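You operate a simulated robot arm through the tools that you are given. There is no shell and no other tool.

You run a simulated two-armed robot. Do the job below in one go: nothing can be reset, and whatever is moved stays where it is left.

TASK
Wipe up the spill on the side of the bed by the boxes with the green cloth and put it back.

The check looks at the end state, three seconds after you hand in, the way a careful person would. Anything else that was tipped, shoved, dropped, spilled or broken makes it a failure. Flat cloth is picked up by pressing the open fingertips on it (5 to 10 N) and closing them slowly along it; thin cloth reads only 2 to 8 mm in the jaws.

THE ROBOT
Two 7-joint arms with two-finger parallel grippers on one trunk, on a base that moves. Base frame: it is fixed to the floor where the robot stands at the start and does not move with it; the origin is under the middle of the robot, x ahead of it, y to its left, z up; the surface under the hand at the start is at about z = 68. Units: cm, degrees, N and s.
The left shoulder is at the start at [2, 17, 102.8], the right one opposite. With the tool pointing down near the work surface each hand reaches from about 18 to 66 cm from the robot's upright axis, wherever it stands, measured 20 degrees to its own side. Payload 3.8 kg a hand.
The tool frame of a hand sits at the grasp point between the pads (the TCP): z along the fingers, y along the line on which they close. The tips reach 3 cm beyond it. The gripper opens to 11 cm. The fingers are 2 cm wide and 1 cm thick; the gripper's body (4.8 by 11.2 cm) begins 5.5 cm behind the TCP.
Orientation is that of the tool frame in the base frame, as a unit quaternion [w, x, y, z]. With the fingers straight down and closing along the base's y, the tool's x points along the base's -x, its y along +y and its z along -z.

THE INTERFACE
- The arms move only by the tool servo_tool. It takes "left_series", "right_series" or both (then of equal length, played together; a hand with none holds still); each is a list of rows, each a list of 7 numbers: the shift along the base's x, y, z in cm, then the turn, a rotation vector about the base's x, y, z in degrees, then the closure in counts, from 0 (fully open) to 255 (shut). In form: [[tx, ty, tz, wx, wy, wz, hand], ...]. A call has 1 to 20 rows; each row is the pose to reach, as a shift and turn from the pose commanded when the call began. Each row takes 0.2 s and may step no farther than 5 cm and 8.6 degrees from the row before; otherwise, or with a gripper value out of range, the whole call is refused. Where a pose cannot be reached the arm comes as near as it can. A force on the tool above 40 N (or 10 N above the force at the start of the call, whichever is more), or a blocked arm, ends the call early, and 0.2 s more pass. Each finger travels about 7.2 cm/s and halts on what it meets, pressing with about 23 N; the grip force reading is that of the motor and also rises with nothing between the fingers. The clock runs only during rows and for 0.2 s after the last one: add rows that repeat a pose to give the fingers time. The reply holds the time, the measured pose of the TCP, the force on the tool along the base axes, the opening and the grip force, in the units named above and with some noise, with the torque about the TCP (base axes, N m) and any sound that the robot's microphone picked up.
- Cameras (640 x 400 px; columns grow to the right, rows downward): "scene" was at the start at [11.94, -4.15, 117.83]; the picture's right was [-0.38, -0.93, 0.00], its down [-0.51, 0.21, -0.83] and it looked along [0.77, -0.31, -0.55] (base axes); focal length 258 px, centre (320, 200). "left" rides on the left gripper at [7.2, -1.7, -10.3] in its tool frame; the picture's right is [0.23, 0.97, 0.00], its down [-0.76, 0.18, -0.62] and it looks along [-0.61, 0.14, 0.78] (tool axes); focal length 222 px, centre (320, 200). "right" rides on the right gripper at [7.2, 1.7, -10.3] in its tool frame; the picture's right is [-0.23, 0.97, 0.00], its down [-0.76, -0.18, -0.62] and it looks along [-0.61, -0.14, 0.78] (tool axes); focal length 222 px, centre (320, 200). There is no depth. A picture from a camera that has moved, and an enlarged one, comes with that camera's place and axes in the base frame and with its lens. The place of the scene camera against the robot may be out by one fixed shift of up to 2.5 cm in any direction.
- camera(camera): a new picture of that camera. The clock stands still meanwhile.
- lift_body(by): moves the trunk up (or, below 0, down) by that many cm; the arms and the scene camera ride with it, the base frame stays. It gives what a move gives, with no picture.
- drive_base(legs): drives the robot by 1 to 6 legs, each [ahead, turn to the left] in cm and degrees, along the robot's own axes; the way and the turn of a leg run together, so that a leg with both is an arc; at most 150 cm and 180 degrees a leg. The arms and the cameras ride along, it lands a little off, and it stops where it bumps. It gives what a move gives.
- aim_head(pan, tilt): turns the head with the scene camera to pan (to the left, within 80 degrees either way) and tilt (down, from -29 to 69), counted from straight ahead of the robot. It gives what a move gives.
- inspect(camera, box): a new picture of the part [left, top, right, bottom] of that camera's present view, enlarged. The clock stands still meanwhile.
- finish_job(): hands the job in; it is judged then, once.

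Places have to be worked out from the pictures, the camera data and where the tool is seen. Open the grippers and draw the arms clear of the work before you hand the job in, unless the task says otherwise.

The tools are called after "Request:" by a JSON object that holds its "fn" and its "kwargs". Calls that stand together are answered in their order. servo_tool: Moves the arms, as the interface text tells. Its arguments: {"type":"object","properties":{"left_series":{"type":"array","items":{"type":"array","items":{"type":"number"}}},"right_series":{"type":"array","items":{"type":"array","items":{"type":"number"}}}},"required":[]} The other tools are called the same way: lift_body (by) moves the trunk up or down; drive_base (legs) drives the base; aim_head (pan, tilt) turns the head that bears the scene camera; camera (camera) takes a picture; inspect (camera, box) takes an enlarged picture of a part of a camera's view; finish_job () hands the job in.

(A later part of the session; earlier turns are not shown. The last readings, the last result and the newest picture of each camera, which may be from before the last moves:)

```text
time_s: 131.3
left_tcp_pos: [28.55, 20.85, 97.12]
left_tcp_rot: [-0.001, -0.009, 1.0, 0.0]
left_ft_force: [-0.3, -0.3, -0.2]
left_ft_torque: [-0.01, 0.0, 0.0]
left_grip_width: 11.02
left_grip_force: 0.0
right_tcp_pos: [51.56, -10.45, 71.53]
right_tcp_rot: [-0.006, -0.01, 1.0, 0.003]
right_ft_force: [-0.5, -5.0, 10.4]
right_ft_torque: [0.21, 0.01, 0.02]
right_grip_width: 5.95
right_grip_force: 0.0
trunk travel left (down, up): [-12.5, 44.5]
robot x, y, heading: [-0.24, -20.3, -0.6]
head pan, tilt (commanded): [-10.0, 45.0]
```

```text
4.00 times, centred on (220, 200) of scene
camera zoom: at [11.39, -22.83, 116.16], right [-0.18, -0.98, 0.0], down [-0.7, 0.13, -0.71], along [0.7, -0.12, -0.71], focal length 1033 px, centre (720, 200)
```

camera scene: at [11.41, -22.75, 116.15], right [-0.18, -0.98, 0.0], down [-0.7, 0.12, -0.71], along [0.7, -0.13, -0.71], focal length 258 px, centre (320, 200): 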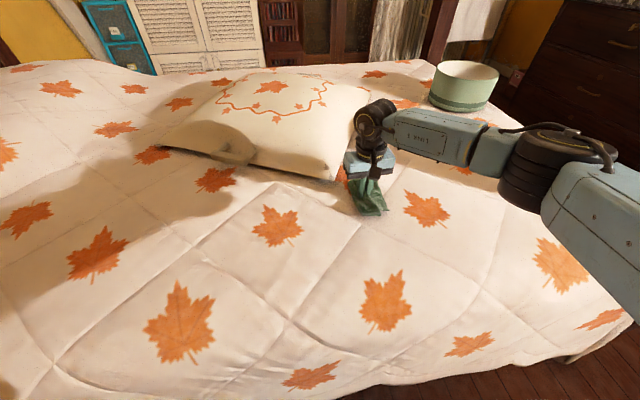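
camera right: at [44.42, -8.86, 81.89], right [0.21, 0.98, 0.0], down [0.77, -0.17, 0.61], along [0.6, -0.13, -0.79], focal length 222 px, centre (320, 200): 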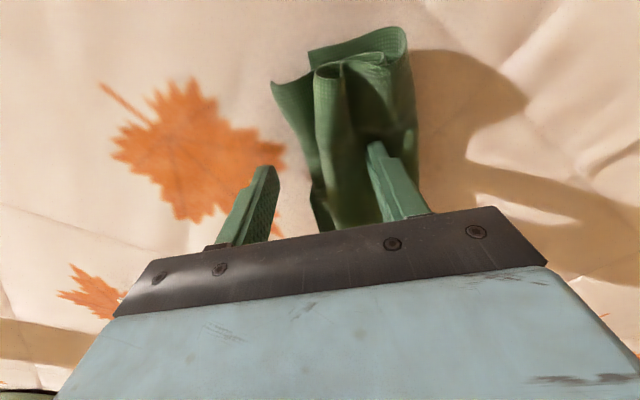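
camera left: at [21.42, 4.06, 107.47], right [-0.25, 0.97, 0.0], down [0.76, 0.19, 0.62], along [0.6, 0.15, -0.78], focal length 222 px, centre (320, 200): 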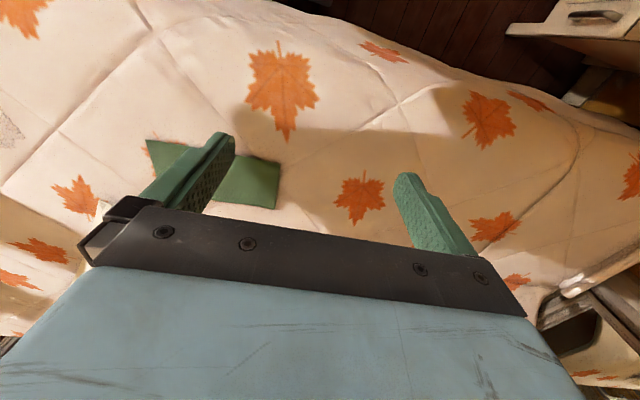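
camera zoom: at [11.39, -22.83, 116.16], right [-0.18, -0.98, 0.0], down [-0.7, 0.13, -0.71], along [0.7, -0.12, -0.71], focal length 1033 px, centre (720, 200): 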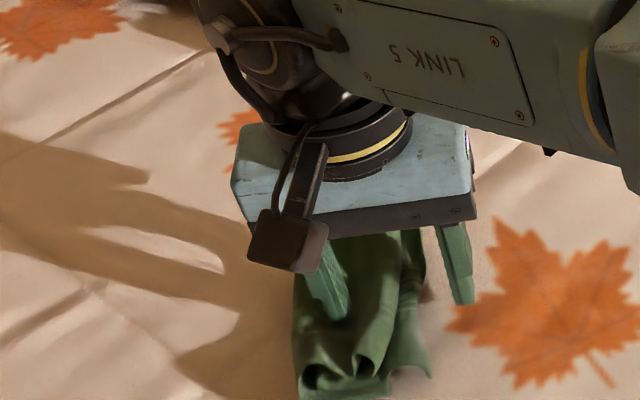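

The cloth now lies as a folded strip under the +y finger. I raise the right hand straight up and draw it back to the right to see the cloth's lie.

Request:
{"fn": "servo_tool", "kwargs": {"right_series": [[0, 0, 1.5, 0, 0, 0, 110], [0, 0, 4, 0, 0, 0, 110], [0, 0, 8, 0, 0, 0, 110], [-1, -1.5, 12, 0, 0, 0, 100], [-3, -5, 14.5, 0, 0, 0, 80], [-5, -9, 16, 0, 0, 0, 60], [-7, -13, 17.5, 0, 0, 0, 40], [-9, -17, 19, 0, 0, 0, 20], [-11, -21, 20.5, 0, 0, 0, 0], [-13, -25, 22, 0, 0, 0, 0], [-14, -29, 23, 0, 0, 0, 0]]}}

Request:
{"fn": "camera", "kwargs": {"camera": "scene"}}

Request:
{"fn": "inspect", "kwargs": {"camera": "scene", "box": [160, 180, 320, 280]}}

Request:
{"fn": "camera", "kwargs": {"camera": "left"}}

```text
time_s: 133.8
left_tcp_pos: [28.59, 20.96, 97.08]
left_tcp_rot: [0.0, -0.008, 1.0, -0.001]
left_ft_force: [-0.6, 0.1, 0.9]
left_ft_torque: [-0.01, 0.0, 0.0]
left_grip_width: 11.01
left_grip_force: 0.0
right_tcp_pos: [37.53, -39.56, 94.56]
right_tcp_rot: [-0.006, -0.011, 1.0, 0.002]
right_ft_force: [-0.1, -0.2, 0.3]
right_ft_torque: [0.02, 0.02, 0.02]
right_grip_width: 11.01
right_grip_force: 0.1
trunk travel left (down, up): [-12.5, 44.5]
robot x, y, heading: [-0.75, -20.79, -0.4]
head pan, tilt (commanded): [-10.0, 45.0]
```

```text
taken
camera scene: at [11.45, -22.82, 116.15], right [-0.18, -0.98, 0.0], down [-0.7, 0.13, -0.71], along [0.7, -0.12, -0.71], focal length 258 px, centre (320, 200)
```

scene: 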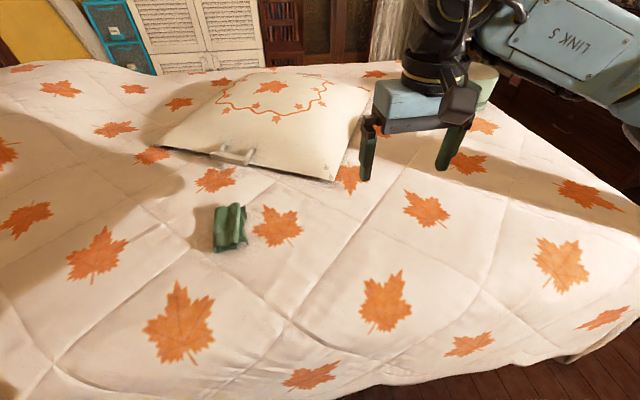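

```text
4.00 times, centred on (240, 230) of scene
camera zoom: at [11.45, -22.82, 116.15], right [-0.18, -0.98, 0.0], down [-0.7, 0.13, -0.71], along [0.7, -0.12, -0.71], focal length 1033 px, centre (640, 80)
```

zoom: 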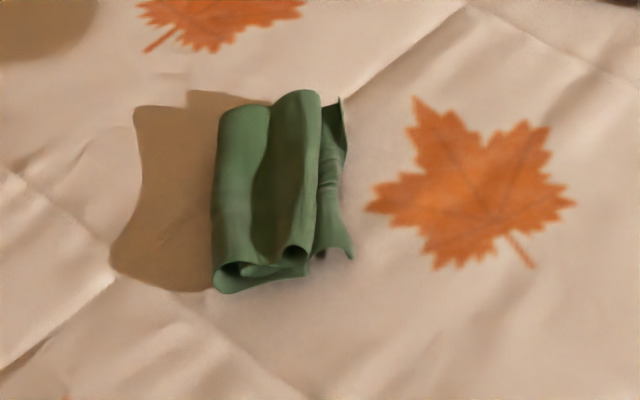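

```text
taken
camera left: at [21.31, 19.11, 107.42], right [-0.25, 0.97, 0.0], down [0.76, 0.19, 0.62], along [0.6, 0.15, -0.78], focal length 222 px, centre (320, 200)
```

left: 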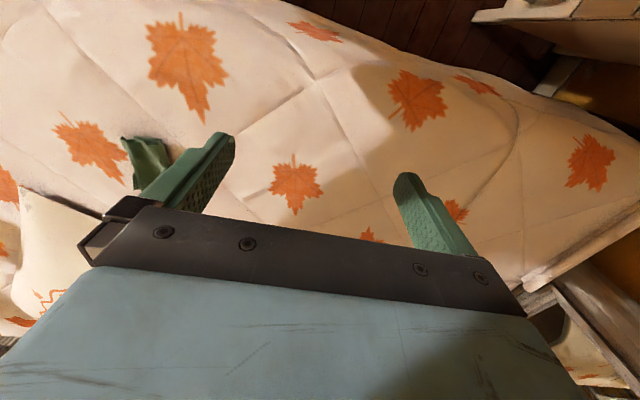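

The cloth lies as a loose roll about x 47–59, y −13…−5, with one free hem sticking out on the −y side. I move the right arm well away and bring the left hand over for a close look.

Request:
{"fn": "servo_tool", "kwargs": {"left_series": [[1.5, -3, -0.5, 0, 0, 0, 0], [3, -6, -1, 0, 0, 0, 0], [4.5, -9, -1, 0, 0, 0, 0], [6, -12, -1, 0, 0, 0, 0], [7.5, -15, -1, 0, 0, 0, 0], [9, -18, -1, 0, 0, 0, 0], [10.5, -21, -1, 0, 0, 0, 0], [12, -24, -1, 0, 0, 0, 0], [13, -27, -1, 0, 0, 0, 0]], "right_series": [[-1, -2, 0.3, 0, 0, 0, 0], [-2, -4, 0.6, 0, 0, 0, 0], [-3, -6, 1, 0, 0, 0, 0], [-4, -8.5, 1, 0, 0, 0, 0], [-5, -11, 1, 0, 0, 0, 0], [-6, -13.5, 1, 0, 0, 0, 0], [-7, -16, 1, 0, 0, 0, 0], [-8, -18.5, 1, 0, 0, 0, 0], [-9, -21, 1, 0, 0, 0, 0]]}}

Request:
{"fn": "camera", "kwargs": {"camera": "left"}}

Request:
{"fn": "camera", "kwargs": {"camera": "scene"}}

```text
time_s: 135.8
left_tcp_pos: [41.55, -6.01, 96.18]
left_tcp_rot: [0.0, -0.009, 1.0, 0.0]
left_ft_force: [0.0, -0.2, -1.0]
left_ft_torque: [0.01, -0.03, -0.03]
left_grip_width: 11.0
left_grip_force: 0.0
right_tcp_pos: [28.58, -60.47, 95.43]
right_tcp_rot: [-0.006, -0.011, 1.0, 0.003]
right_ft_force: [-0.5, -0.3, 0.4]
right_ft_torque: [0.01, -0.01, 0.0]
right_grip_width: 11.01
right_grip_force: 0.1
trunk travel left (down, up): [-12.5, 44.5]
robot x, y, heading: [-0.22, -20.68, -0.3]
head pan, tilt (commanded): [-10.0, 45.0]
```

```text
taken
camera left: at [34.28, -7.85, 106.42], right [-0.25, 0.97, 0.0], down [0.76, 0.19, 0.62], along [0.6, 0.15, -0.78], focal length 222 px, centre (320, 200)
```

left: 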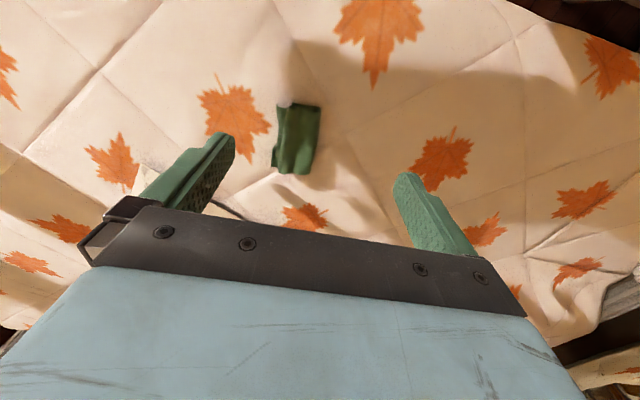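

```text
taken
camera scene: at [11.45, -22.83, 116.15], right [-0.18, -0.98, 0.0], down [-0.7, 0.13, -0.71], along [0.7, -0.12, -0.71], focal length 258 px, centre (320, 200)
```

scene: 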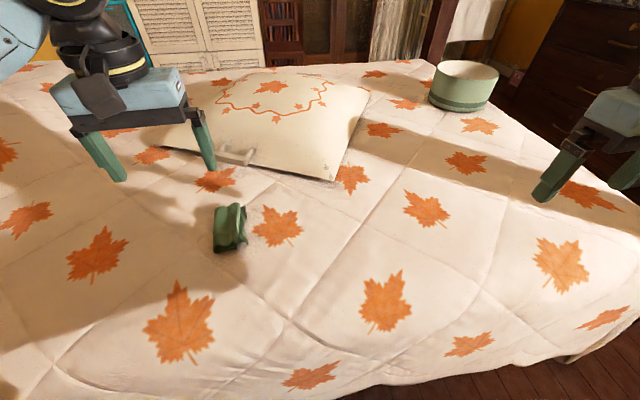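

I enlarge the cloth in the left wrist view to see the layers and free edges.

Request:
{"fn": "inspect", "kwargs": {"camera": "left", "box": [240, 85, 352, 185]}}

Request:
{"fn": "inspect", "kwargs": {"camera": "scene", "box": [190, 190, 270, 260]}}

```text
4.00 times, centred on (296, 135) of left
camera zoom: at [34.28, -7.85, 106.42], right [-0.25, 0.97, 0.0], down [0.76, 0.19, 0.62], along [0.6, 0.15, -0.78], focal length 888 px, centre (416, 460)
```

zoom: 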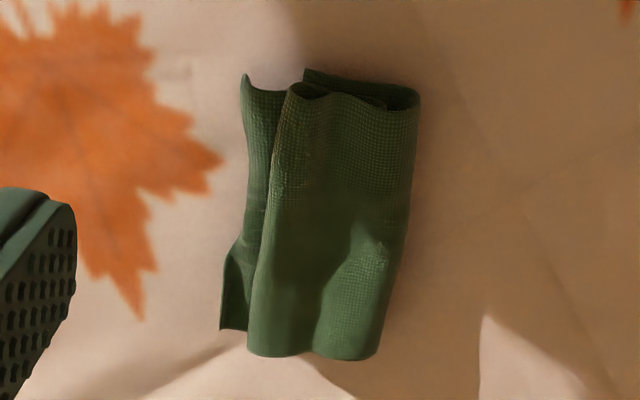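

```text
5.71 times, centred on (230, 225) of scene
camera zoom: at [11.45, -22.83, 116.15], right [-0.18, -0.98, 0.0], down [-0.7, 0.13, -0.71], along [0.7, -0.12, -0.71], focal length 1476 px, centre (834, 57)
```

zoom: 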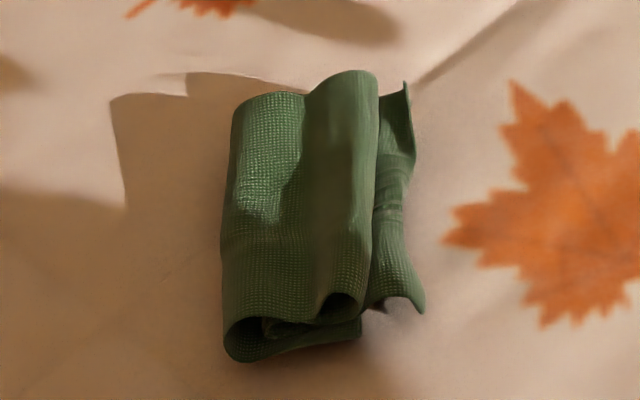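

The cloth's free hem (−y side, y ≈ −12) peeks out about 2 cm from under the fold. I turn the left hand 90° so that its two open fingertips can both press on that hem and drag it out; first I do it at a safe height.

Request:
{"fn": "servo_tool", "kwargs": {"left_series": [[0.9, -0.8, -1, 0, 0, 8.18, 20], [1.7, -1.6, -2, 0, 0, 16.36, 40], [2.6, -2.4, -3, 0, 0, 24.54, 60], [3.5, -3.2, -4, 0, 0, 32.72, 70], [4.3, -4, -5, 0, 0, 40.9, 70], [5.2, -4.8, -6, 0, 0, 49.08, 70], [6, -5.6, -7, 0, 0, 57.26, 70], [6.9, -6.4, -8, 0, 0, 65.44, 70], [7.8, -7.2, -9, 0, 0, 73.62, 70], [8.6, -8, -10, 0, 0, 81.8, 70], [9.5, -8.8, -11, 0, 0, 90, 70], [9.5, -8.8, -11, 0, 0, 90, 70]]}}

Request:
{"fn": "camera", "kwargs": {"camera": "left"}}

Request:
{"fn": "camera", "kwargs": {"camera": "scene"}}

```text
time_s: 138.3
left_tcp_pos: [51.13, -14.91, 85.23]
left_tcp_rot: [0.0, 0.715, -0.699, 0.001]
left_ft_force: [-0.2, -0.6, 0.8]
left_ft_torque: [-0.05, -0.02, -0.02]
left_grip_width: 7.96
left_grip_force: 0.0
right_tcp_pos: [28.7, -60.46, 95.47]
right_tcp_rot: [-0.006, -0.01, 1.0, 0.003]
right_ft_force: [-0.1, 0.4, -0.4]
right_ft_torque: [0.03, -0.01, 0.0]
right_grip_width: 10.99
right_grip_force: 0.0
trunk travel left (down, up): [-12.5, 44.5]
robot x, y, heading: [-0.55, -20.48, -0.3]
head pan, tilt (commanded): [-10.0, 45.0]
```

```text
taken
camera left: at [52.84, -22.07, 95.41], right [-0.97, -0.25, 0.0], down [-0.19, 0.76, 0.62], along [-0.15, 0.6, -0.78], focal length 222 px, centre (320, 200)
```

left: 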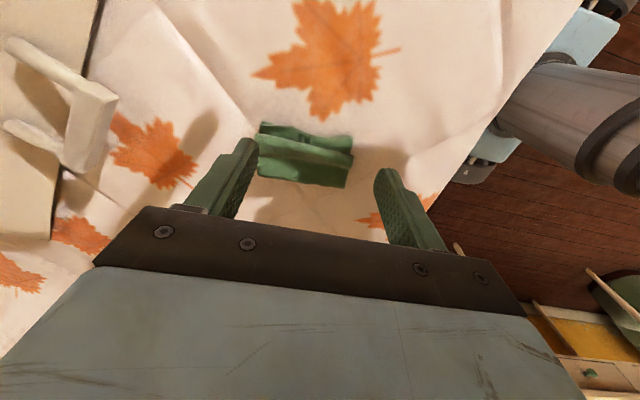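

```text
taken
camera scene: at [11.47, -22.77, 116.15], right [-0.18, -0.98, 0.0], down [-0.7, 0.12, -0.71], along [0.7, -0.12, -0.71], focal length 258 px, centre (320, 200)
```

scene: 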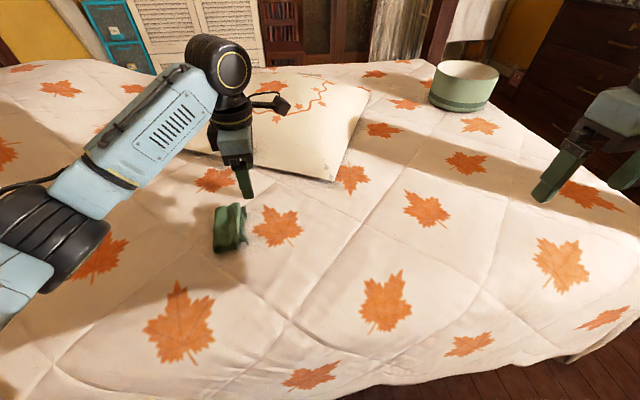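

The turn worked; the camera now sees the cloth's free hem from its own side. I enlarge it.

Request:
{"fn": "inspect", "kwargs": {"camera": "left", "box": [230, 105, 374, 195]}}

```text
4.44 times, centred on (302, 150) of left
camera zoom: at [52.84, -22.07, 95.41], right [-0.97, -0.25, 0.0], down [-0.19, 0.76, 0.62], along [-0.15, 0.6, -0.78], focal length 987 px, centre (400, 422)
```

zoom: 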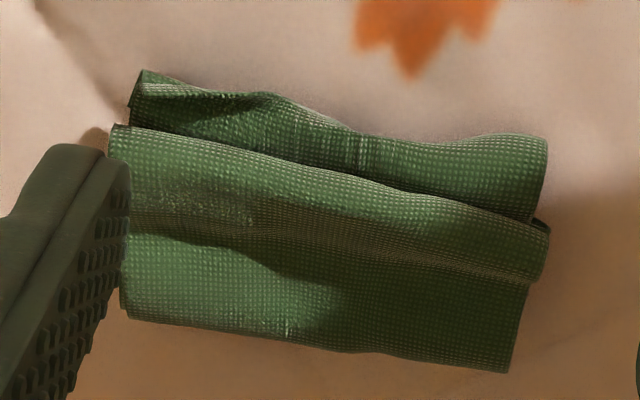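

The hem lies at y ≈ −13 (near end) to −11.7 (far end), just in front of the fold. I lower the two fingertips onto it at y ≈ −12.4, stopping just above the bed.

Request:
{"fn": "servo_tool", "kwargs": {"left_series": [[0, 1.2, -3, 0, 0, 0, 70], [0, 2.4, -6, 0, 0, 0, 70], [0, 2.4, -9, 0, 0, 0, 70], [0, 2.4, -11, 0, 0, 0, 70], [0, 2.4, -12.5, 0, 0, 0, 70], [0, 2.4, -13, 0, 0, 0, 70], [0, 2.4, -13, 0, 0, 0, 70]]}}

Request:
{"fn": "camera", "kwargs": {"camera": "left"}}

Request:
{"fn": "inspect", "kwargs": {"camera": "scene", "box": [160, 180, 320, 280]}}

```text
time_s: 139.9
left_tcp_pos: [51.24, -12.37, 72.21]
left_tcp_rot: [0.0, 0.714, -0.701, 0.0]
left_ft_force: [0.2, -0.6, -0.4]
left_ft_torque: [0.01, 0.01, 0.0]
left_grip_width: 8.0
left_grip_force: 0.0
right_tcp_pos: [28.51, -60.5, 95.43]
right_tcp_rot: [-0.006, -0.01, 1.0, 0.002]
right_ft_force: [-1.0, 0.5, 0.2]
right_ft_torque: [-0.02, 0.03, 0.0]
right_grip_width: 10.97
right_grip_force: 0.1
trunk travel left (down, up): [-12.5, 44.5]
robot x, y, heading: [-0.46, -20.73, -0.4]
head pan, tilt (commanded): [-10.0, 45.0]
```

```text
taken
camera left: at [52.95, -19.54, 82.42], right [-0.97, -0.25, 0.0], down [-0.19, 0.76, 0.62], along [-0.15, 0.6, -0.78], focal length 222 px, centre (320, 200)
```

left: 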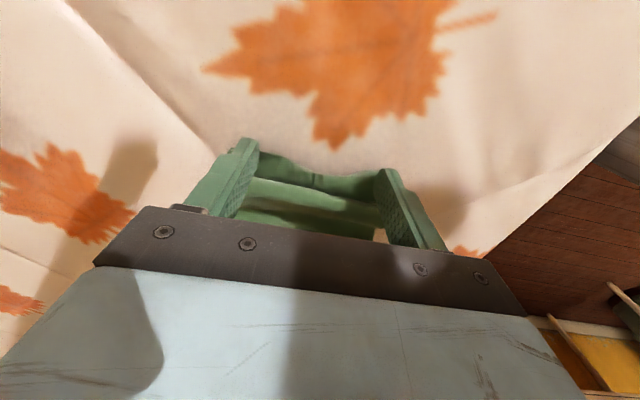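

```text
4.00 times, centred on (240, 230) of scene
camera zoom: at [11.47, -22.77, 116.15], right [-0.18, -0.98, 0.0], down [-0.7, 0.12, -0.71], along [0.7, -0.12, -0.71], focal length 1033 px, centre (640, 80)
```

zoom: 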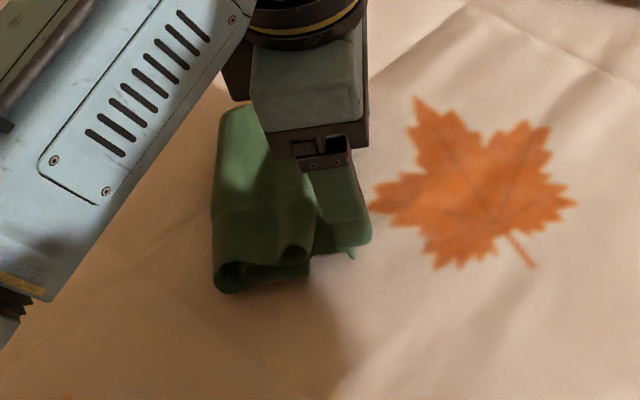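

The fingertips are above the flap, beside the fold. I lower them to a light press.

Request:
{"fn": "servo_tool", "kwargs": {"left_series": [[0, 0, -0.4, 0, 0, 0, 70], [0, 0, -0.8, 0, 0, 0, 70], [0, 0, -1, 0, 0, 0, 70], [0, 0, -1, 0, 0, 0, 70]]}}

```text
time_s: 140.9
left_tcp_pos: [51.19, -12.32, 71.38]
left_tcp_rot: [-0.002, 0.713, -0.701, 0.001]
left_ft_force: [-0.8, 2.5, 13.7]
left_ft_torque: [0.13, 0.58, -0.01]
left_grip_width: 8.0
left_grip_force: 0.0
right_tcp_pos: [28.63, -60.39, 95.45]
right_tcp_rot: [-0.005, -0.01, 1.0, 0.002]
right_ft_force: [0.3, -1.0, 0.2]
right_ft_torque: [-0.03, -0.02, -0.02]
right_grip_width: 11.02
right_grip_force: 0.0
trunk travel left (down, up): [-12.5, 44.5]
robot x, y, heading: [-0.32, -20.52, -0.1]
head pan, tilt (commanded): [-10.0, 45.0]
```

13.7 N, mostly on the near fingertip. I drag the hem slowly towards −y by 4 cm.

Request:
{"fn": "servo_tool", "kwargs": {"left_series": [[0, -0.5, 0, 0, 0, 0, 70], [0, -1, 0, 0, 0, 0, 70], [0, -1.5, 0, 0, 0, 0, 70], [0, -2, 0, 0, 0, 0, 70], [0, -2.5, 0, 0, 0, 0, 70], [0, -3, 0, 0, 0, 0, 70], [0, -3.5, 0, 0, 0, 0, 70], [0, -4, 0, 0, 0, 0, 70]]}}

Request:
{"fn": "camera", "kwargs": {"camera": "left"}}

Request:
{"fn": "inspect", "kwargs": {"camera": "scene", "box": [160, 180, 320, 280]}}

```text
time_s: 142.8
left_tcp_pos: [51.13, -16.43, 71.18]
left_tcp_rot: [0.0, 0.714, -0.7, 0.001]
left_ft_force: [-1.6, 8.4, 19.3]
left_ft_torque: [0.4, 0.28, -0.12]
left_grip_width: 7.97
left_grip_force: 0.6
right_tcp_pos: [28.51, -60.34, 95.36]
right_tcp_rot: [-0.005, -0.011, 1.0, 0.002]
right_ft_force: [0.1, -0.1, 0.4]
right_ft_torque: [-0.01, -0.01, 0.02]
right_grip_width: 10.99
right_grip_force: 0.1
trunk travel left (down, up): [-12.5, 44.5]
robot x, y, heading: [-0.34, -20.37, -0.2]
head pan, tilt (commanded): [-10.0, 45.0]
```

```text
taken
camera left: at [52.86, -23.6, 81.47], right [-0.97, -0.25, 0.0], down [-0.19, 0.76, 0.62], along [-0.15, 0.6, -0.78], focal length 222 px, centre (320, 200)
```

left: 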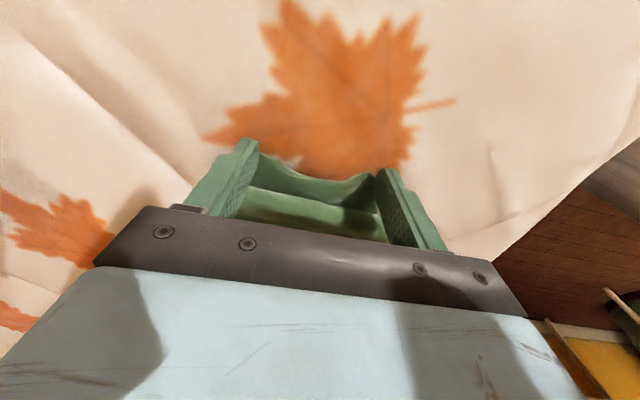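

```text
4.00 times, centred on (240, 230) of scene
camera zoom: at [11.32, -22.73, 116.17], right [-0.18, -0.98, 0.0], down [-0.69, 0.12, -0.71], along [0.7, -0.13, -0.71], focal length 1033 px, centre (640, 80)
```

zoom: 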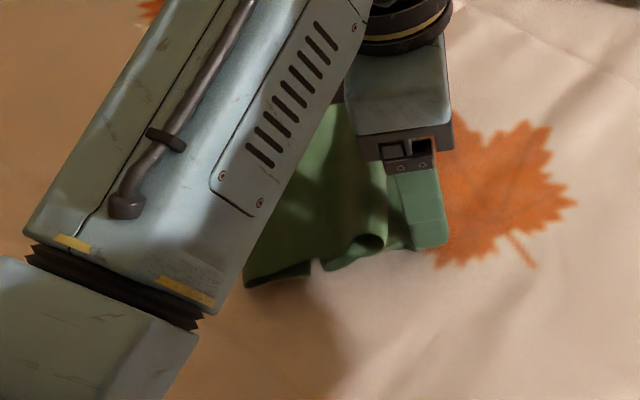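

The cloth is unrolling nicely under the drag. I keep dragging the hem on to about y = −21.5, close to where that end lay at first.

Request:
{"fn": "servo_tool", "kwargs": {"left_series": [[0, -0.5, 0, 0, 0, 0, 70], [0, -1, 0, 0, 0, 0, 70], [0, -1.5, 0, 0, 0, 0, 70], [0, -2, 0, 0, 0, 0, 70], [0, -2.5, 0, 0, 0, 0, 70], [0, -3, 0, 0, 0, 0, 70], [0, -3.5, 0, 0, 0, 0, 70], [0, -4, 0, 0, 0, 0, 70], [0, -4.5, 0, 0, 0, 0, 70], [0, -5, 0, 0, 0, 0, 70]]}}

Request:
{"fn": "camera", "kwargs": {"camera": "left"}}

Request:
{"fn": "inspect", "kwargs": {"camera": "scene", "box": [160, 160, 320, 260]}}

```text
time_s: 144.9
left_tcp_pos: [51.05, -21.32, 71.17]
left_tcp_rot: [0.0, 0.714, -0.7, 0.001]
left_ft_force: [0.0, 2.9, 10.3]
left_ft_torque: [0.23, -0.17, 0.07]
left_grip_width: 7.94
left_grip_force: 0.1
right_tcp_pos: [28.51, -60.47, 95.43]
right_tcp_rot: [-0.005, -0.009, 1.0, 0.001]
right_ft_force: [0.1, 0.6, -0.2]
right_ft_torque: [0.0, 0.03, -0.02]
right_grip_width: 11.0
right_grip_force: 0.0
trunk travel left (down, up): [-12.5, 44.5]
robot x, y, heading: [-0.51, -20.58, -0.1]
head pan, tilt (commanded): [-10.0, 45.0]
```

```text
taken
camera left: at [52.78, -28.6, 81.47], right [-0.97, -0.25, 0.0], down [-0.19, 0.76, 0.62], along [-0.15, 0.6, -0.78], focal length 222 px, centre (320, 200)
```

left: 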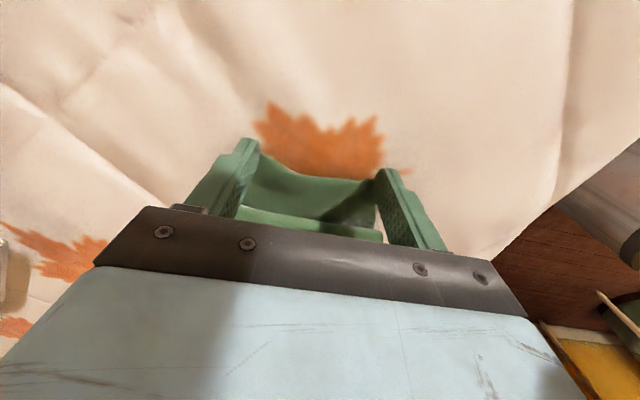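

```text
4.00 times, centred on (240, 210) of scene
camera zoom: at [11.4, -22.74, 116.15], right [-0.18, -0.98, 0.0], down [-0.7, 0.12, -0.71], along [0.7, -0.13, -0.71], focal length 1033 px, centre (640, 160)
```

zoom: 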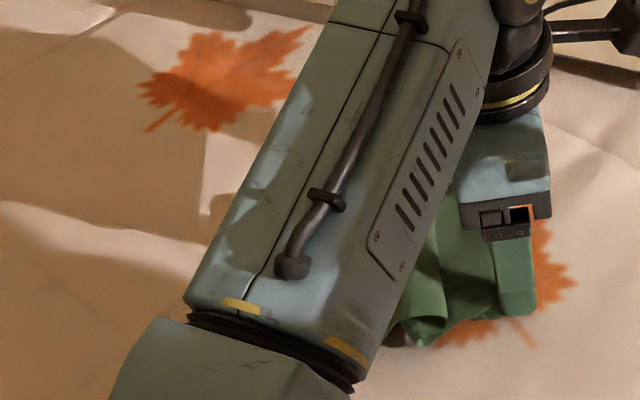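

Most of the cloth followed; the arm hides the rest. I lift the left hand straight up and move it aside a bit to see the cloth's lie.

Request:
{"fn": "servo_tool", "kwargs": {"left_series": [[0, 0, 1, 0, 0, 0, 70], [0, 0, 4, 0, 0, 0, 70], [0, 0, 8, 0, 0, 0, 70], [-1, 2, 12, 0, 0, 0, 70], [-3, 5, 15, 0, 0, 0, 70], [-6, 8, 17, 0, 0, 0, 70], [-9, 11, 19, 0, 0, 0, 70], [-12, 14, 20, 0, 0, 0, 70], [-14, 18, 20, 0, 0, 0, 70]]}}

Request:
{"fn": "camera", "kwargs": {"camera": "scene"}}

Request:
{"fn": "inspect", "kwargs": {"camera": "scene", "box": [180, 180, 340, 280]}}

Request:
{"fn": "camera", "kwargs": {"camera": "left"}}

```text
time_s: 146.9
left_tcp_pos: [37.01, -3.24, 91.3]
left_tcp_rot: [-0.001, 0.714, -0.701, 0.001]
left_ft_force: [0.5, -0.5, 0.6]
left_ft_torque: [0.04, 0.0, 0.0]
left_grip_width: 7.99
left_grip_force: 0.0
left hand out of reach, approached as far as the arm can: row 3
right_tcp_pos: [28.6, -60.48, 95.46]
right_tcp_rot: [-0.006, -0.009, 1.0, 0.002]
right_ft_force: [0.5, 0.4, 1.0]
right_ft_torque: [0.0, -0.01, 0.03]
right_grip_width: 10.99
right_grip_force: 0.1
trunk travel left (down, up): [-12.5, 44.5]
robot x, y, heading: [-0.34, -20.31, -0.2]
head pan, tilt (commanded): [-10.0, 45.0]
```

```text
taken
camera scene: at [11.44, -22.72, 116.15], right [-0.18, -0.98, 0.0], down [-0.7, 0.12, -0.71], along [0.7, -0.13, -0.71], focal length 258 px, centre (320, 200)
```

scene: 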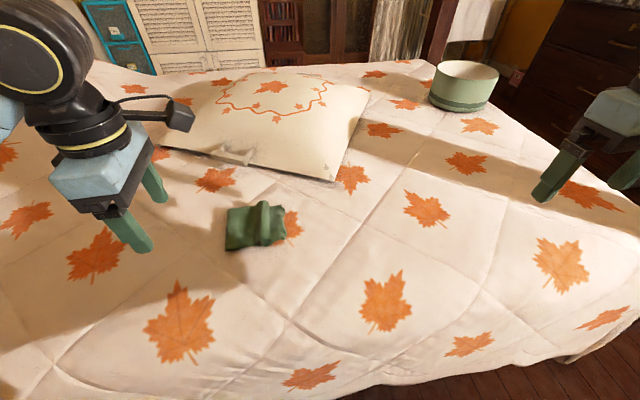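

```text
4.00 times, centred on (260, 230) of scene
camera zoom: at [11.44, -22.72, 116.15], right [-0.18, -0.98, 0.0], down [-0.7, 0.12, -0.71], along [0.7, -0.13, -0.71], focal length 1033 px, centre (560, 80)
```

zoom: 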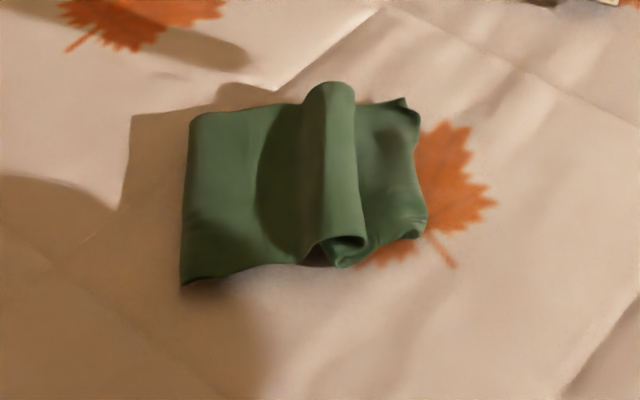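

```text
taken
camera left: at [38.71, -10.46, 101.59], right [-0.97, -0.25, 0.0], down [-0.19, 0.76, 0.62], along [-0.15, 0.6, -0.78], focal length 222 px, centre (320, 200)
```

left: 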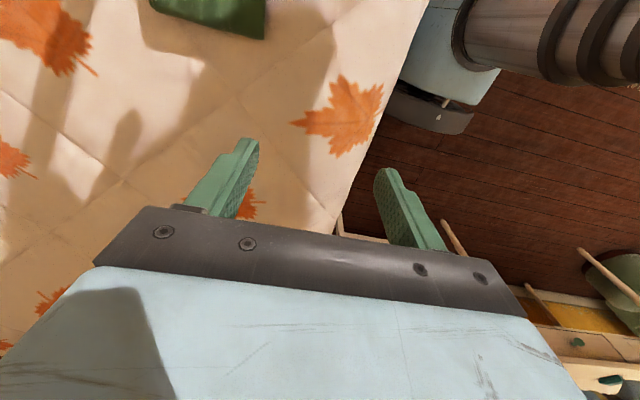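

The cloth is now half spread: flat +y part (edge at y ≈ −8.4), a Z-fold near y ≈ −16.5 and the −y flap reaching y ≈ −22. I plan to pin the −y flap with the right hand and pull the +y part out with the left; so I turn the left hand the other way round (camera to +y) to keep the hands clear of each other.

Request:
{"fn": "servo_tool", "kwargs": {"left_series": [[0, 0, 0, 0, 0, -8.5, 70], [0, 0, 0, 0, 0, -17, 70], [0, 0, 0, 0, 0, -25.5, 70], [0, 0, 0, 0, 0, -34, 70], [0, 0, 0, 0, 0, -42.5, 70], [0, 0, 0, 0, 0, -51, 70], [0, 0, 0, 0, 0, -59.5, 70], [0, 0, 0, 0, 0, -68, 70], [0, 0, 0, 0, 0, -76.5, 70], [0, 0, 0, 0, 0, -85, 70], [0, 0, 0, 0, 0, -90, 70]]}}

Request:
{"fn": "servo_tool", "kwargs": {"left_series": [[0, 0.5, 0, 0, 0, -8.5, 70], [0, 1, 0, 0, 0, -17, 70], [0, 1.5, 0, 0, 0, -25.5, 70], [0, 2, 0, 0, 0, -34, 70], [0, 2.5, 0, 0, 0, -42.5, 70], [0, 3, 0, 0, 0, -51, 70], [0, 3, 0, 0, 0, -59.5, 70], [0, 3, 0, 0, 0, -68, 70], [0, 3, 0, 0, 0, -76.5, 70], [0, 3, 0, 0, 0, -85, 70], [0, 3, 0, 0, 0, -90, 70], [0, 3, 0, 0, 0, -90, 70]]}}

Request:
{"fn": "camera", "kwargs": {"camera": "scene"}}

```text
time_s: 149.3
left_tcp_pos: [37.11, -3.31, 91.06]
left_tcp_rot: [0.0, -0.007, 1.0, 0.0]
left_ft_force: [-0.8, 0.7, 0.3]
left_ft_torque: [-0.01, 0.02, -0.03]
left_grip_width: 7.98
left_grip_force: 0.1
right_tcp_pos: [28.6, -60.5, 95.5]
right_tcp_rot: [-0.006, -0.009, 1.0, 0.002]
right_ft_force: [0.1, -0.6, -0.1]
right_ft_torque: [0.02, -0.01, -0.01]
right_grip_width: 11.0
right_grip_force: 0.0
trunk travel left (down, up): [-12.5, 44.5]
robot x, y, heading: [-0.08, -20.45, 0.0]
head pan, tilt (commanded): [-10.0, 45.0]
```

```text
time_s: 151.9
left_tcp_pos: [37.1, -0.43, 91.1]
left_tcp_rot: [-0.001, 0.701, 0.713, 0.0]
left_ft_force: [0.3, 0.2, 0.3]
left_ft_torque: [0.0, 0.0, 0.01]
left_grip_width: 8.01
left_grip_force: 0.1
right_tcp_pos: [28.53, -60.48, 95.43]
right_tcp_rot: [-0.006, -0.009, 1.0, 0.003]
right_ft_force: [-0.4, -0.7, -0.5]
right_ft_torque: [0.02, 0.03, 0.01]
right_grip_width: 11.02
right_grip_force: 0.2
trunk travel left (down, up): [-12.5, 44.5]
robot x, y, heading: [-0.25, -20.93, -0.0]
head pan, tilt (commanded): [-10.0, 45.0]
```

```text
taken
camera scene: at [11.47, -22.78, 116.15], right [-0.18, -0.98, 0.0], down [-0.7, 0.12, -0.71], along [0.7, -0.12, -0.71], focal length 258 px, centre (320, 200)
```

scene: 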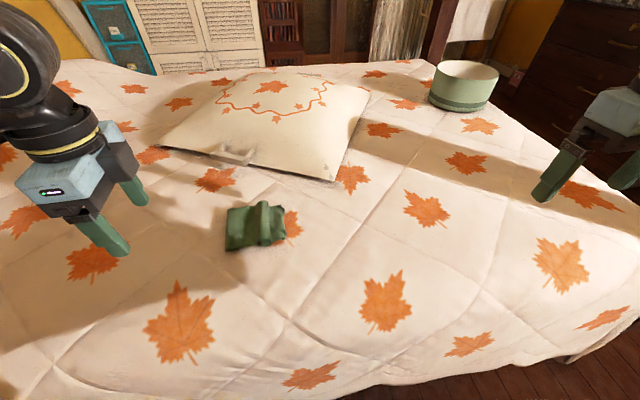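

The left hand is turned. Now I bring the right hand, fingers closed, above the −y flap of the cloth.

Request:
{"fn": "servo_tool", "kwargs": {"right_series": [[2.2, 3.8, -1, 0, 0, 0, 40], [4.4, 7.6, -2, 0, 0, 0, 80], [6.6, 11.4, -3, 0, 0, 0, 120], [8.8, 15.2, -4, 0, 0, 0, 160], [11, 19, -5, 0, 0, 0, 200], [13.2, 22.8, -6, 0, 0, 0, 255], [15.4, 26.6, -7, 0, 0, 0, 255], [17.6, 30.4, -8, 0, 0, 0, 255], [19.8, 34.2, -9, 0, 0, 0, 255], [22, 38, -10.5, 0, 0, 0, 255], [22.4, 38.5, -11.5, 0, 0, 0, 255]]}}

Request:
{"fn": "camera", "kwargs": {"camera": "right"}}

Request:
{"fn": "inspect", "kwargs": {"camera": "right", "box": [240, 60, 480, 210]}}

Request:
{"fn": "camera", "kwargs": {"camera": "scene"}}

```text
time_s: 154.3
left_tcp_pos: [37.01, -0.35, 91.16]
left_tcp_rot: [0.0, 0.7, 0.714, 0.0]
left_ft_force: [-0.1, 1.1, -0.5]
left_ft_torque: [-0.01, -0.01, -0.04]
left_grip_width: 8.0
left_grip_force: 0.0
right_tcp_pos: [50.79, -21.96, 84.1]
right_tcp_rot: [-0.005, -0.011, 1.0, 0.001]
right_ft_force: [-0.4, 0.8, -0.7]
right_ft_torque: [0.02, -0.02, -0.05]
right_grip_width: 0.0
right_grip_force: 23.2
trunk travel left (down, up): [-12.5, 44.5]
robot x, y, heading: [-0.31, -20.68, -0.1]
head pan, tilt (commanded): [-10.0, 45.0]
```

```text
taken
camera right: at [43.84, -20.33, 94.45], right [0.21, 0.98, 0.0], down [0.77, -0.16, 0.61], along [0.6, -0.13, -0.79], focal length 222 px, centre (320, 200)
```

right: 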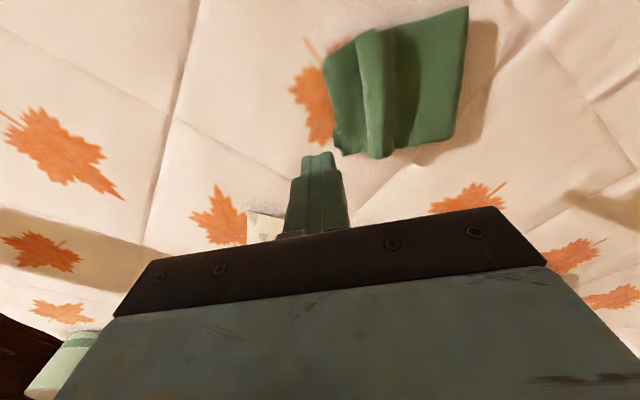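

```text
2.67 times, centred on (360, 135) of right
camera zoom: at [43.84, -20.33, 94.45], right [0.21, 0.98, 0.0], down [0.77, -0.16, 0.61], along [0.6, -0.13, -0.79], focal length 592 px, centre (213, 373)
```

zoom: 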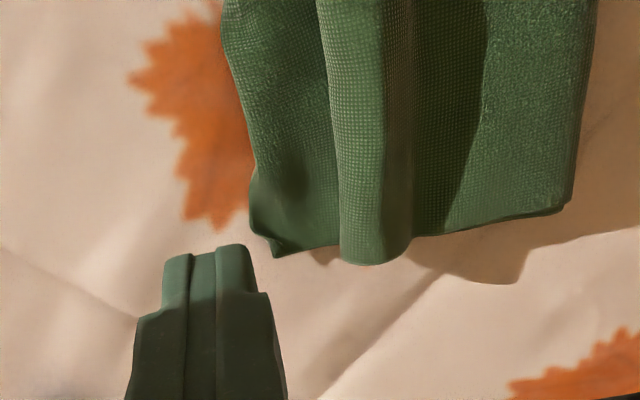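

```text
taken
camera scene: at [11.47, -22.78, 116.15], right [-0.18, -0.98, 0.0], down [-0.7, 0.13, -0.71], along [0.7, -0.13, -0.71], focal length 258 px, centre (320, 200)
```

scene: 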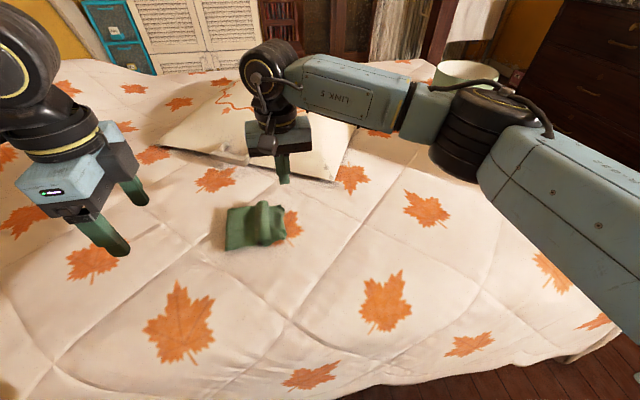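

The −y flap shows from y = −20.3 to −17.4, the ridge from −17.4 to −14.4, and the other hem is at y ≈ −7.4. I lower the right closed fingertips onto the flap at y ≈ −19.5.

Request:
{"fn": "servo_tool", "kwargs": {"right_series": [[0.2, 1.2, -3, 0, 0, 0, 255], [0.5, 2.4, -6, 0, 0, 0, 255], [0.5, 2.4, -9, 0, 0, 0, 255], [0.5, 2.4, -11, 0, 0, 0, 255], [0.5, 2.4, -12, 0, 0, 0, 255], [0.5, 2.4, -12.5, 0, 0, 0, 255], [0.5, 2.4, -12.8, 0, 0, 0, 255], [0.5, 2.4, -12.8, 0, 0, 0, 255]]}}

Request:
{"fn": "inspect", "kwargs": {"camera": "right", "box": [200, 40, 440, 190]}}

Request:
{"fn": "inspect", "kwargs": {"camera": "scene", "box": [180, 160, 340, 260]}}

```text
time_s: 156.2
left_tcp_pos: [37.13, -0.45, 91.09]
left_tcp_rot: [0.0, 0.7, 0.714, 0.0]
left_ft_force: [-0.7, -0.1, 0.1]
left_ft_torque: [0.01, 0.02, 0.01]
left_grip_width: 7.99
left_grip_force: 0.1
right_tcp_pos: [51.43, -19.5, 71.21]
right_tcp_rot: [-0.006, -0.01, 1.0, 0.003]
right_ft_force: [1.2, -2.1, 10.7]
right_ft_torque: [-0.1, -0.02, -0.01]
right_grip_width: 0.0
right_grip_force: 22.8
trunk travel left (down, up): [-12.5, 44.5]
robot x, y, heading: [-0.27, -20.2, -0.3]
head pan, tilt (commanded): [-10.0, 45.0]
```

```text
2.67 times, centred on (320, 115) of right
camera zoom: at [44.36, -17.96, 81.59], right [0.21, 0.98, 0.0], down [0.77, -0.17, 0.61], along [0.6, -0.13, -0.79], focal length 592 px, centre (320, 427)
```

zoom: 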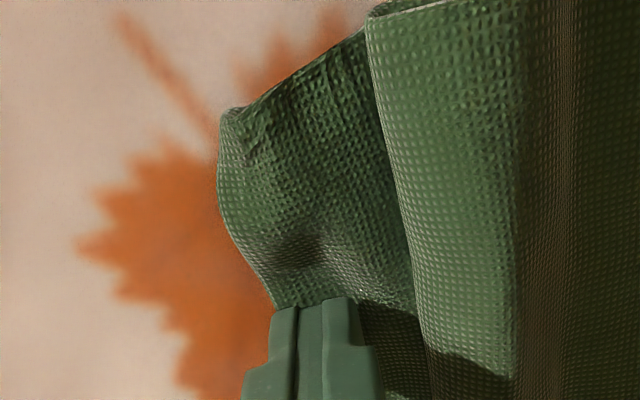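

```text
4.00 times, centred on (260, 210) of scene
camera zoom: at [11.4, -22.8, 116.16], right [-0.18, -0.98, 0.0], down [-0.7, 0.13, -0.71], along [0.7, -0.12, -0.71], focal length 1033 px, centre (560, 160)
```

zoom: 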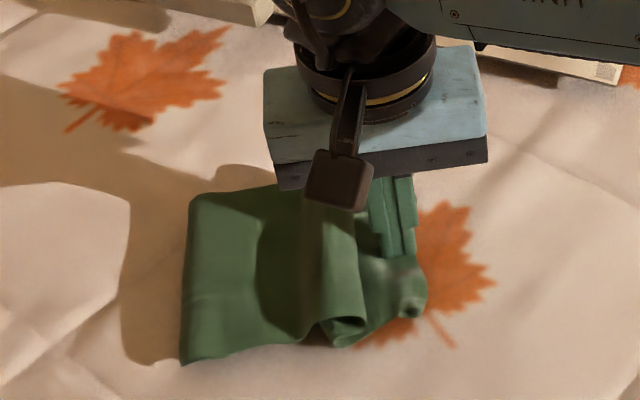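

The flap is pinned (10.7 N). I drag it 2.3 cm to −y, so this hem returns to its original place (y ≈ −22.5).

Request:
{"fn": "servo_tool", "kwargs": {"right_series": [[0, -0.5, 0, 0, 0, 0, 255], [0, -1, 0, 0, 0, 0, 255], [0, -1.5, 0, 0, 0, 0, 255], [0, -2, 0, 0, 0, 0, 255], [0, -2.3, 0, 0, 0, 0, 255]]}}

Request:
{"fn": "inspect", "kwargs": {"camera": "scene", "box": [180, 160, 340, 260]}}

Request:
{"fn": "inspect", "kwargs": {"camera": "right", "box": [200, 0, 520, 200]}}

```text
time_s: 157.3
left_tcp_pos: [37.0, -0.46, 91.0]
left_tcp_rot: [0.0, 0.7, 0.714, 0.0]
left_ft_force: [0.2, -0.2, -0.4]
left_ft_torque: [-0.02, 0.01, 0.0]
left_grip_width: 7.98
left_grip_force: 0.0
right_tcp_pos: [51.31, -21.61, 71.15]
right_tcp_rot: [-0.006, -0.01, 1.0, 0.002]
right_ft_force: [1.3, 5.4, 12.3]
right_ft_torque: [0.14, -0.03, -0.03]
right_grip_width: 0.0
right_grip_force: 23.5
trunk travel left (down, up): [-12.5, 44.5]
robot x, y, heading: [-0.39, -20.84, -0.2]
head pan, tilt (commanded): [-10.0, 45.0]
```

```text
4.00 times, centred on (260, 210) of scene
camera zoom: at [11.4, -22.73, 116.16], right [-0.18, -0.98, 0.0], down [-0.7, 0.12, -0.71], along [0.7, -0.13, -0.71], focal length 1033 px, centre (560, 160)
```

zoom: 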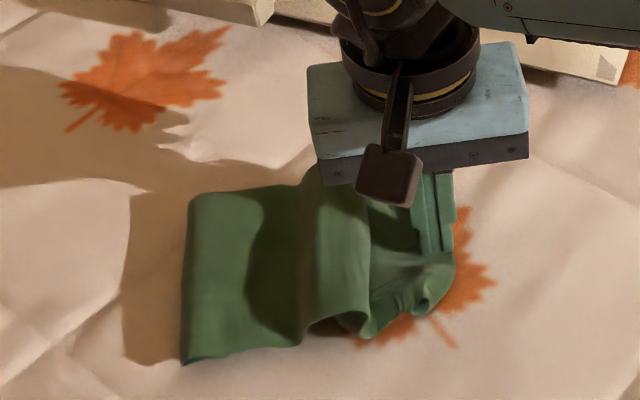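

```text
2.00 times, centred on (360, 100) of right
camera zoom: at [44.31, -20.16, 81.57], right [0.21, 0.98, 0.0], down [0.77, -0.17, 0.61], along [0.6, -0.13, -0.79], focal length 444 px, centre (240, 400)
```

zoom: 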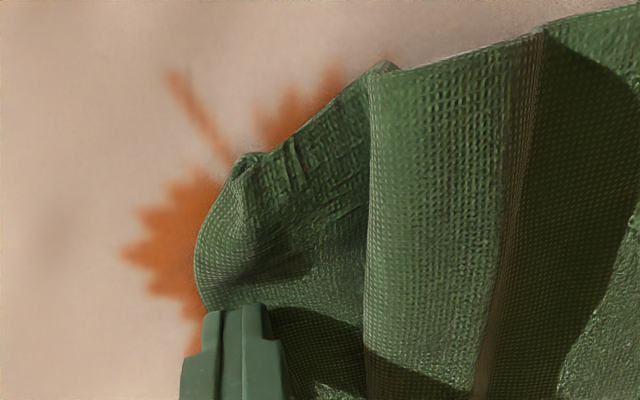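

The Z-fold is opening while the +y hem stays put — good. With the right hand still pinning, I bring the left hand (fingers 8 cm apart along x) over the +y hem at y ≈ −8.6.

Request:
{"fn": "servo_tool", "kwargs": {"left_series": [[2.8, -1.6, -1.5, 0, 0, 0, 70], [5.6, -3.2, -3, 0, 0, 0, 70], [8.4, -4.8, -5, 0, 0, 0, 70], [11.2, -6.4, -8, 0, 0, 0, 70], [13, -7.6, -11, 0, 0, 0, 70], [14.2, -8.2, -14, 0, 0, 0, 70], [14.2, -8.2, -17, 0, 0, 0, 70], [14.2, -8.2, -18.5, 0, 0, 0, 70], [14.2, -8.2, -18.5, 0, 0, 0, 70]]}}

Request:
{"fn": "camera", "kwargs": {"camera": "left"}}

Request:
{"fn": "inspect", "kwargs": {"camera": "scene", "box": [140, 120, 340, 245]}}

```text
time_s: 159.3
left_tcp_pos: [51.53, -8.63, 72.62]
left_tcp_rot: [0.0, 0.701, 0.713, 0.0]
left_ft_force: [0.4, -0.1, 0.2]
left_ft_torque: [0.02, 0.01, -0.01]
left_grip_width: 7.99
left_grip_force: 0.2
right_tcp_pos: [51.42, -21.71, 71.26]
right_tcp_rot: [-0.005, -0.01, 1.0, 0.002]
right_ft_force: [2.0, 4.0, 14.7]
right_ft_torque: [0.13, -0.08, 0.04]
right_grip_width: 0.01
right_grip_force: 22.9
trunk travel left (down, up): [-12.5, 44.5]
robot x, y, heading: [0.39, -20.34, -0.3]
head pan, tilt (commanded): [-10.0, 45.0]
```

```text
taken
camera left: at [49.57, -1.4, 82.96], right [0.97, 0.25, 0.0], down [0.19, -0.76, 0.62], along [0.15, -0.6, -0.78], focal length 222 px, centre (320, 200)
```

left: 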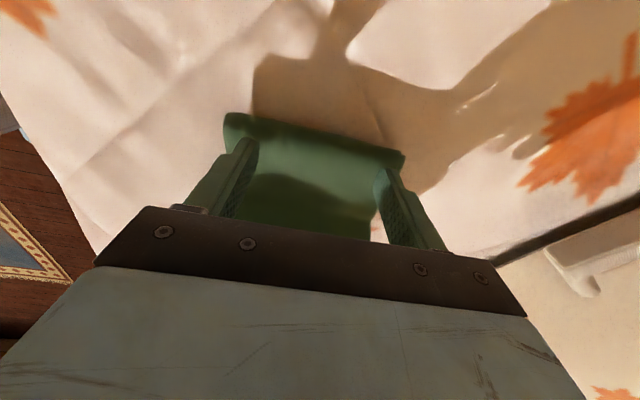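

```text
3.20 times, centred on (240, 182) of scene
camera zoom: at [11.38, -22.74, 116.16], right [-0.18, -0.98, 0.0], down [-0.7, 0.12, -0.71], along [0.7, -0.13, -0.71], focal length 827 px, centre (576, 256)
```

zoom: 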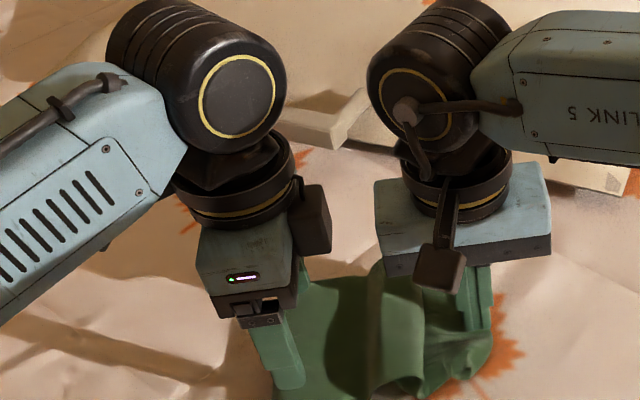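

The +y edge looks rounded; I check closely whether it is a true hem or a fold with the hem tucked beneath.

Request:
{"fn": "inspect", "kwargs": {"camera": "left", "box": [200, 90, 424, 230]}}

Request:
{"fn": "inspect", "kwargs": {"camera": "scene", "box": [215, 200, 295, 250]}}

```text
2.86 times, centred on (312, 160) of left
camera zoom: at [49.57, -1.4, 82.96], right [0.97, 0.25, 0.0], down [0.19, -0.76, 0.62], along [0.15, -0.6, -0.78], focal length 635 px, centre (343, 314)
```

zoom: 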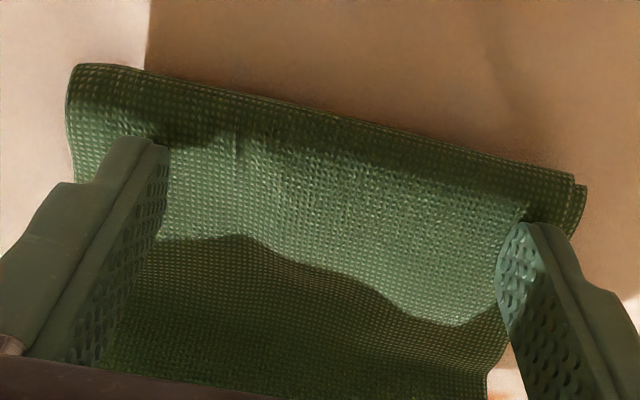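

```text
8.00 times, centred on (255, 225) of scene
camera zoom: at [11.38, -22.74, 116.16], right [-0.18, -0.98, 0.0], down [-0.7, 0.12, -0.71], along [0.7, -0.13, -0.71], focal length 2067 px, centre (840, 0)
```

zoom: 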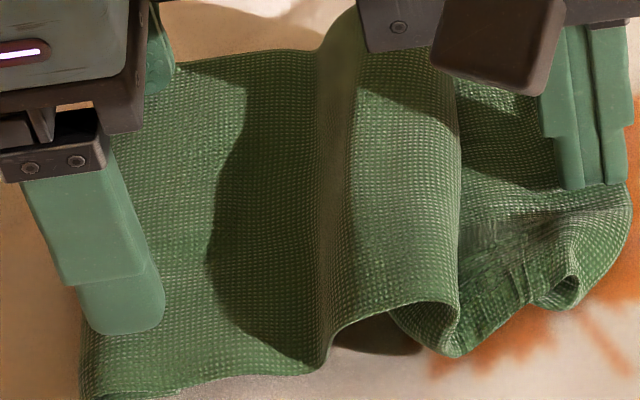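

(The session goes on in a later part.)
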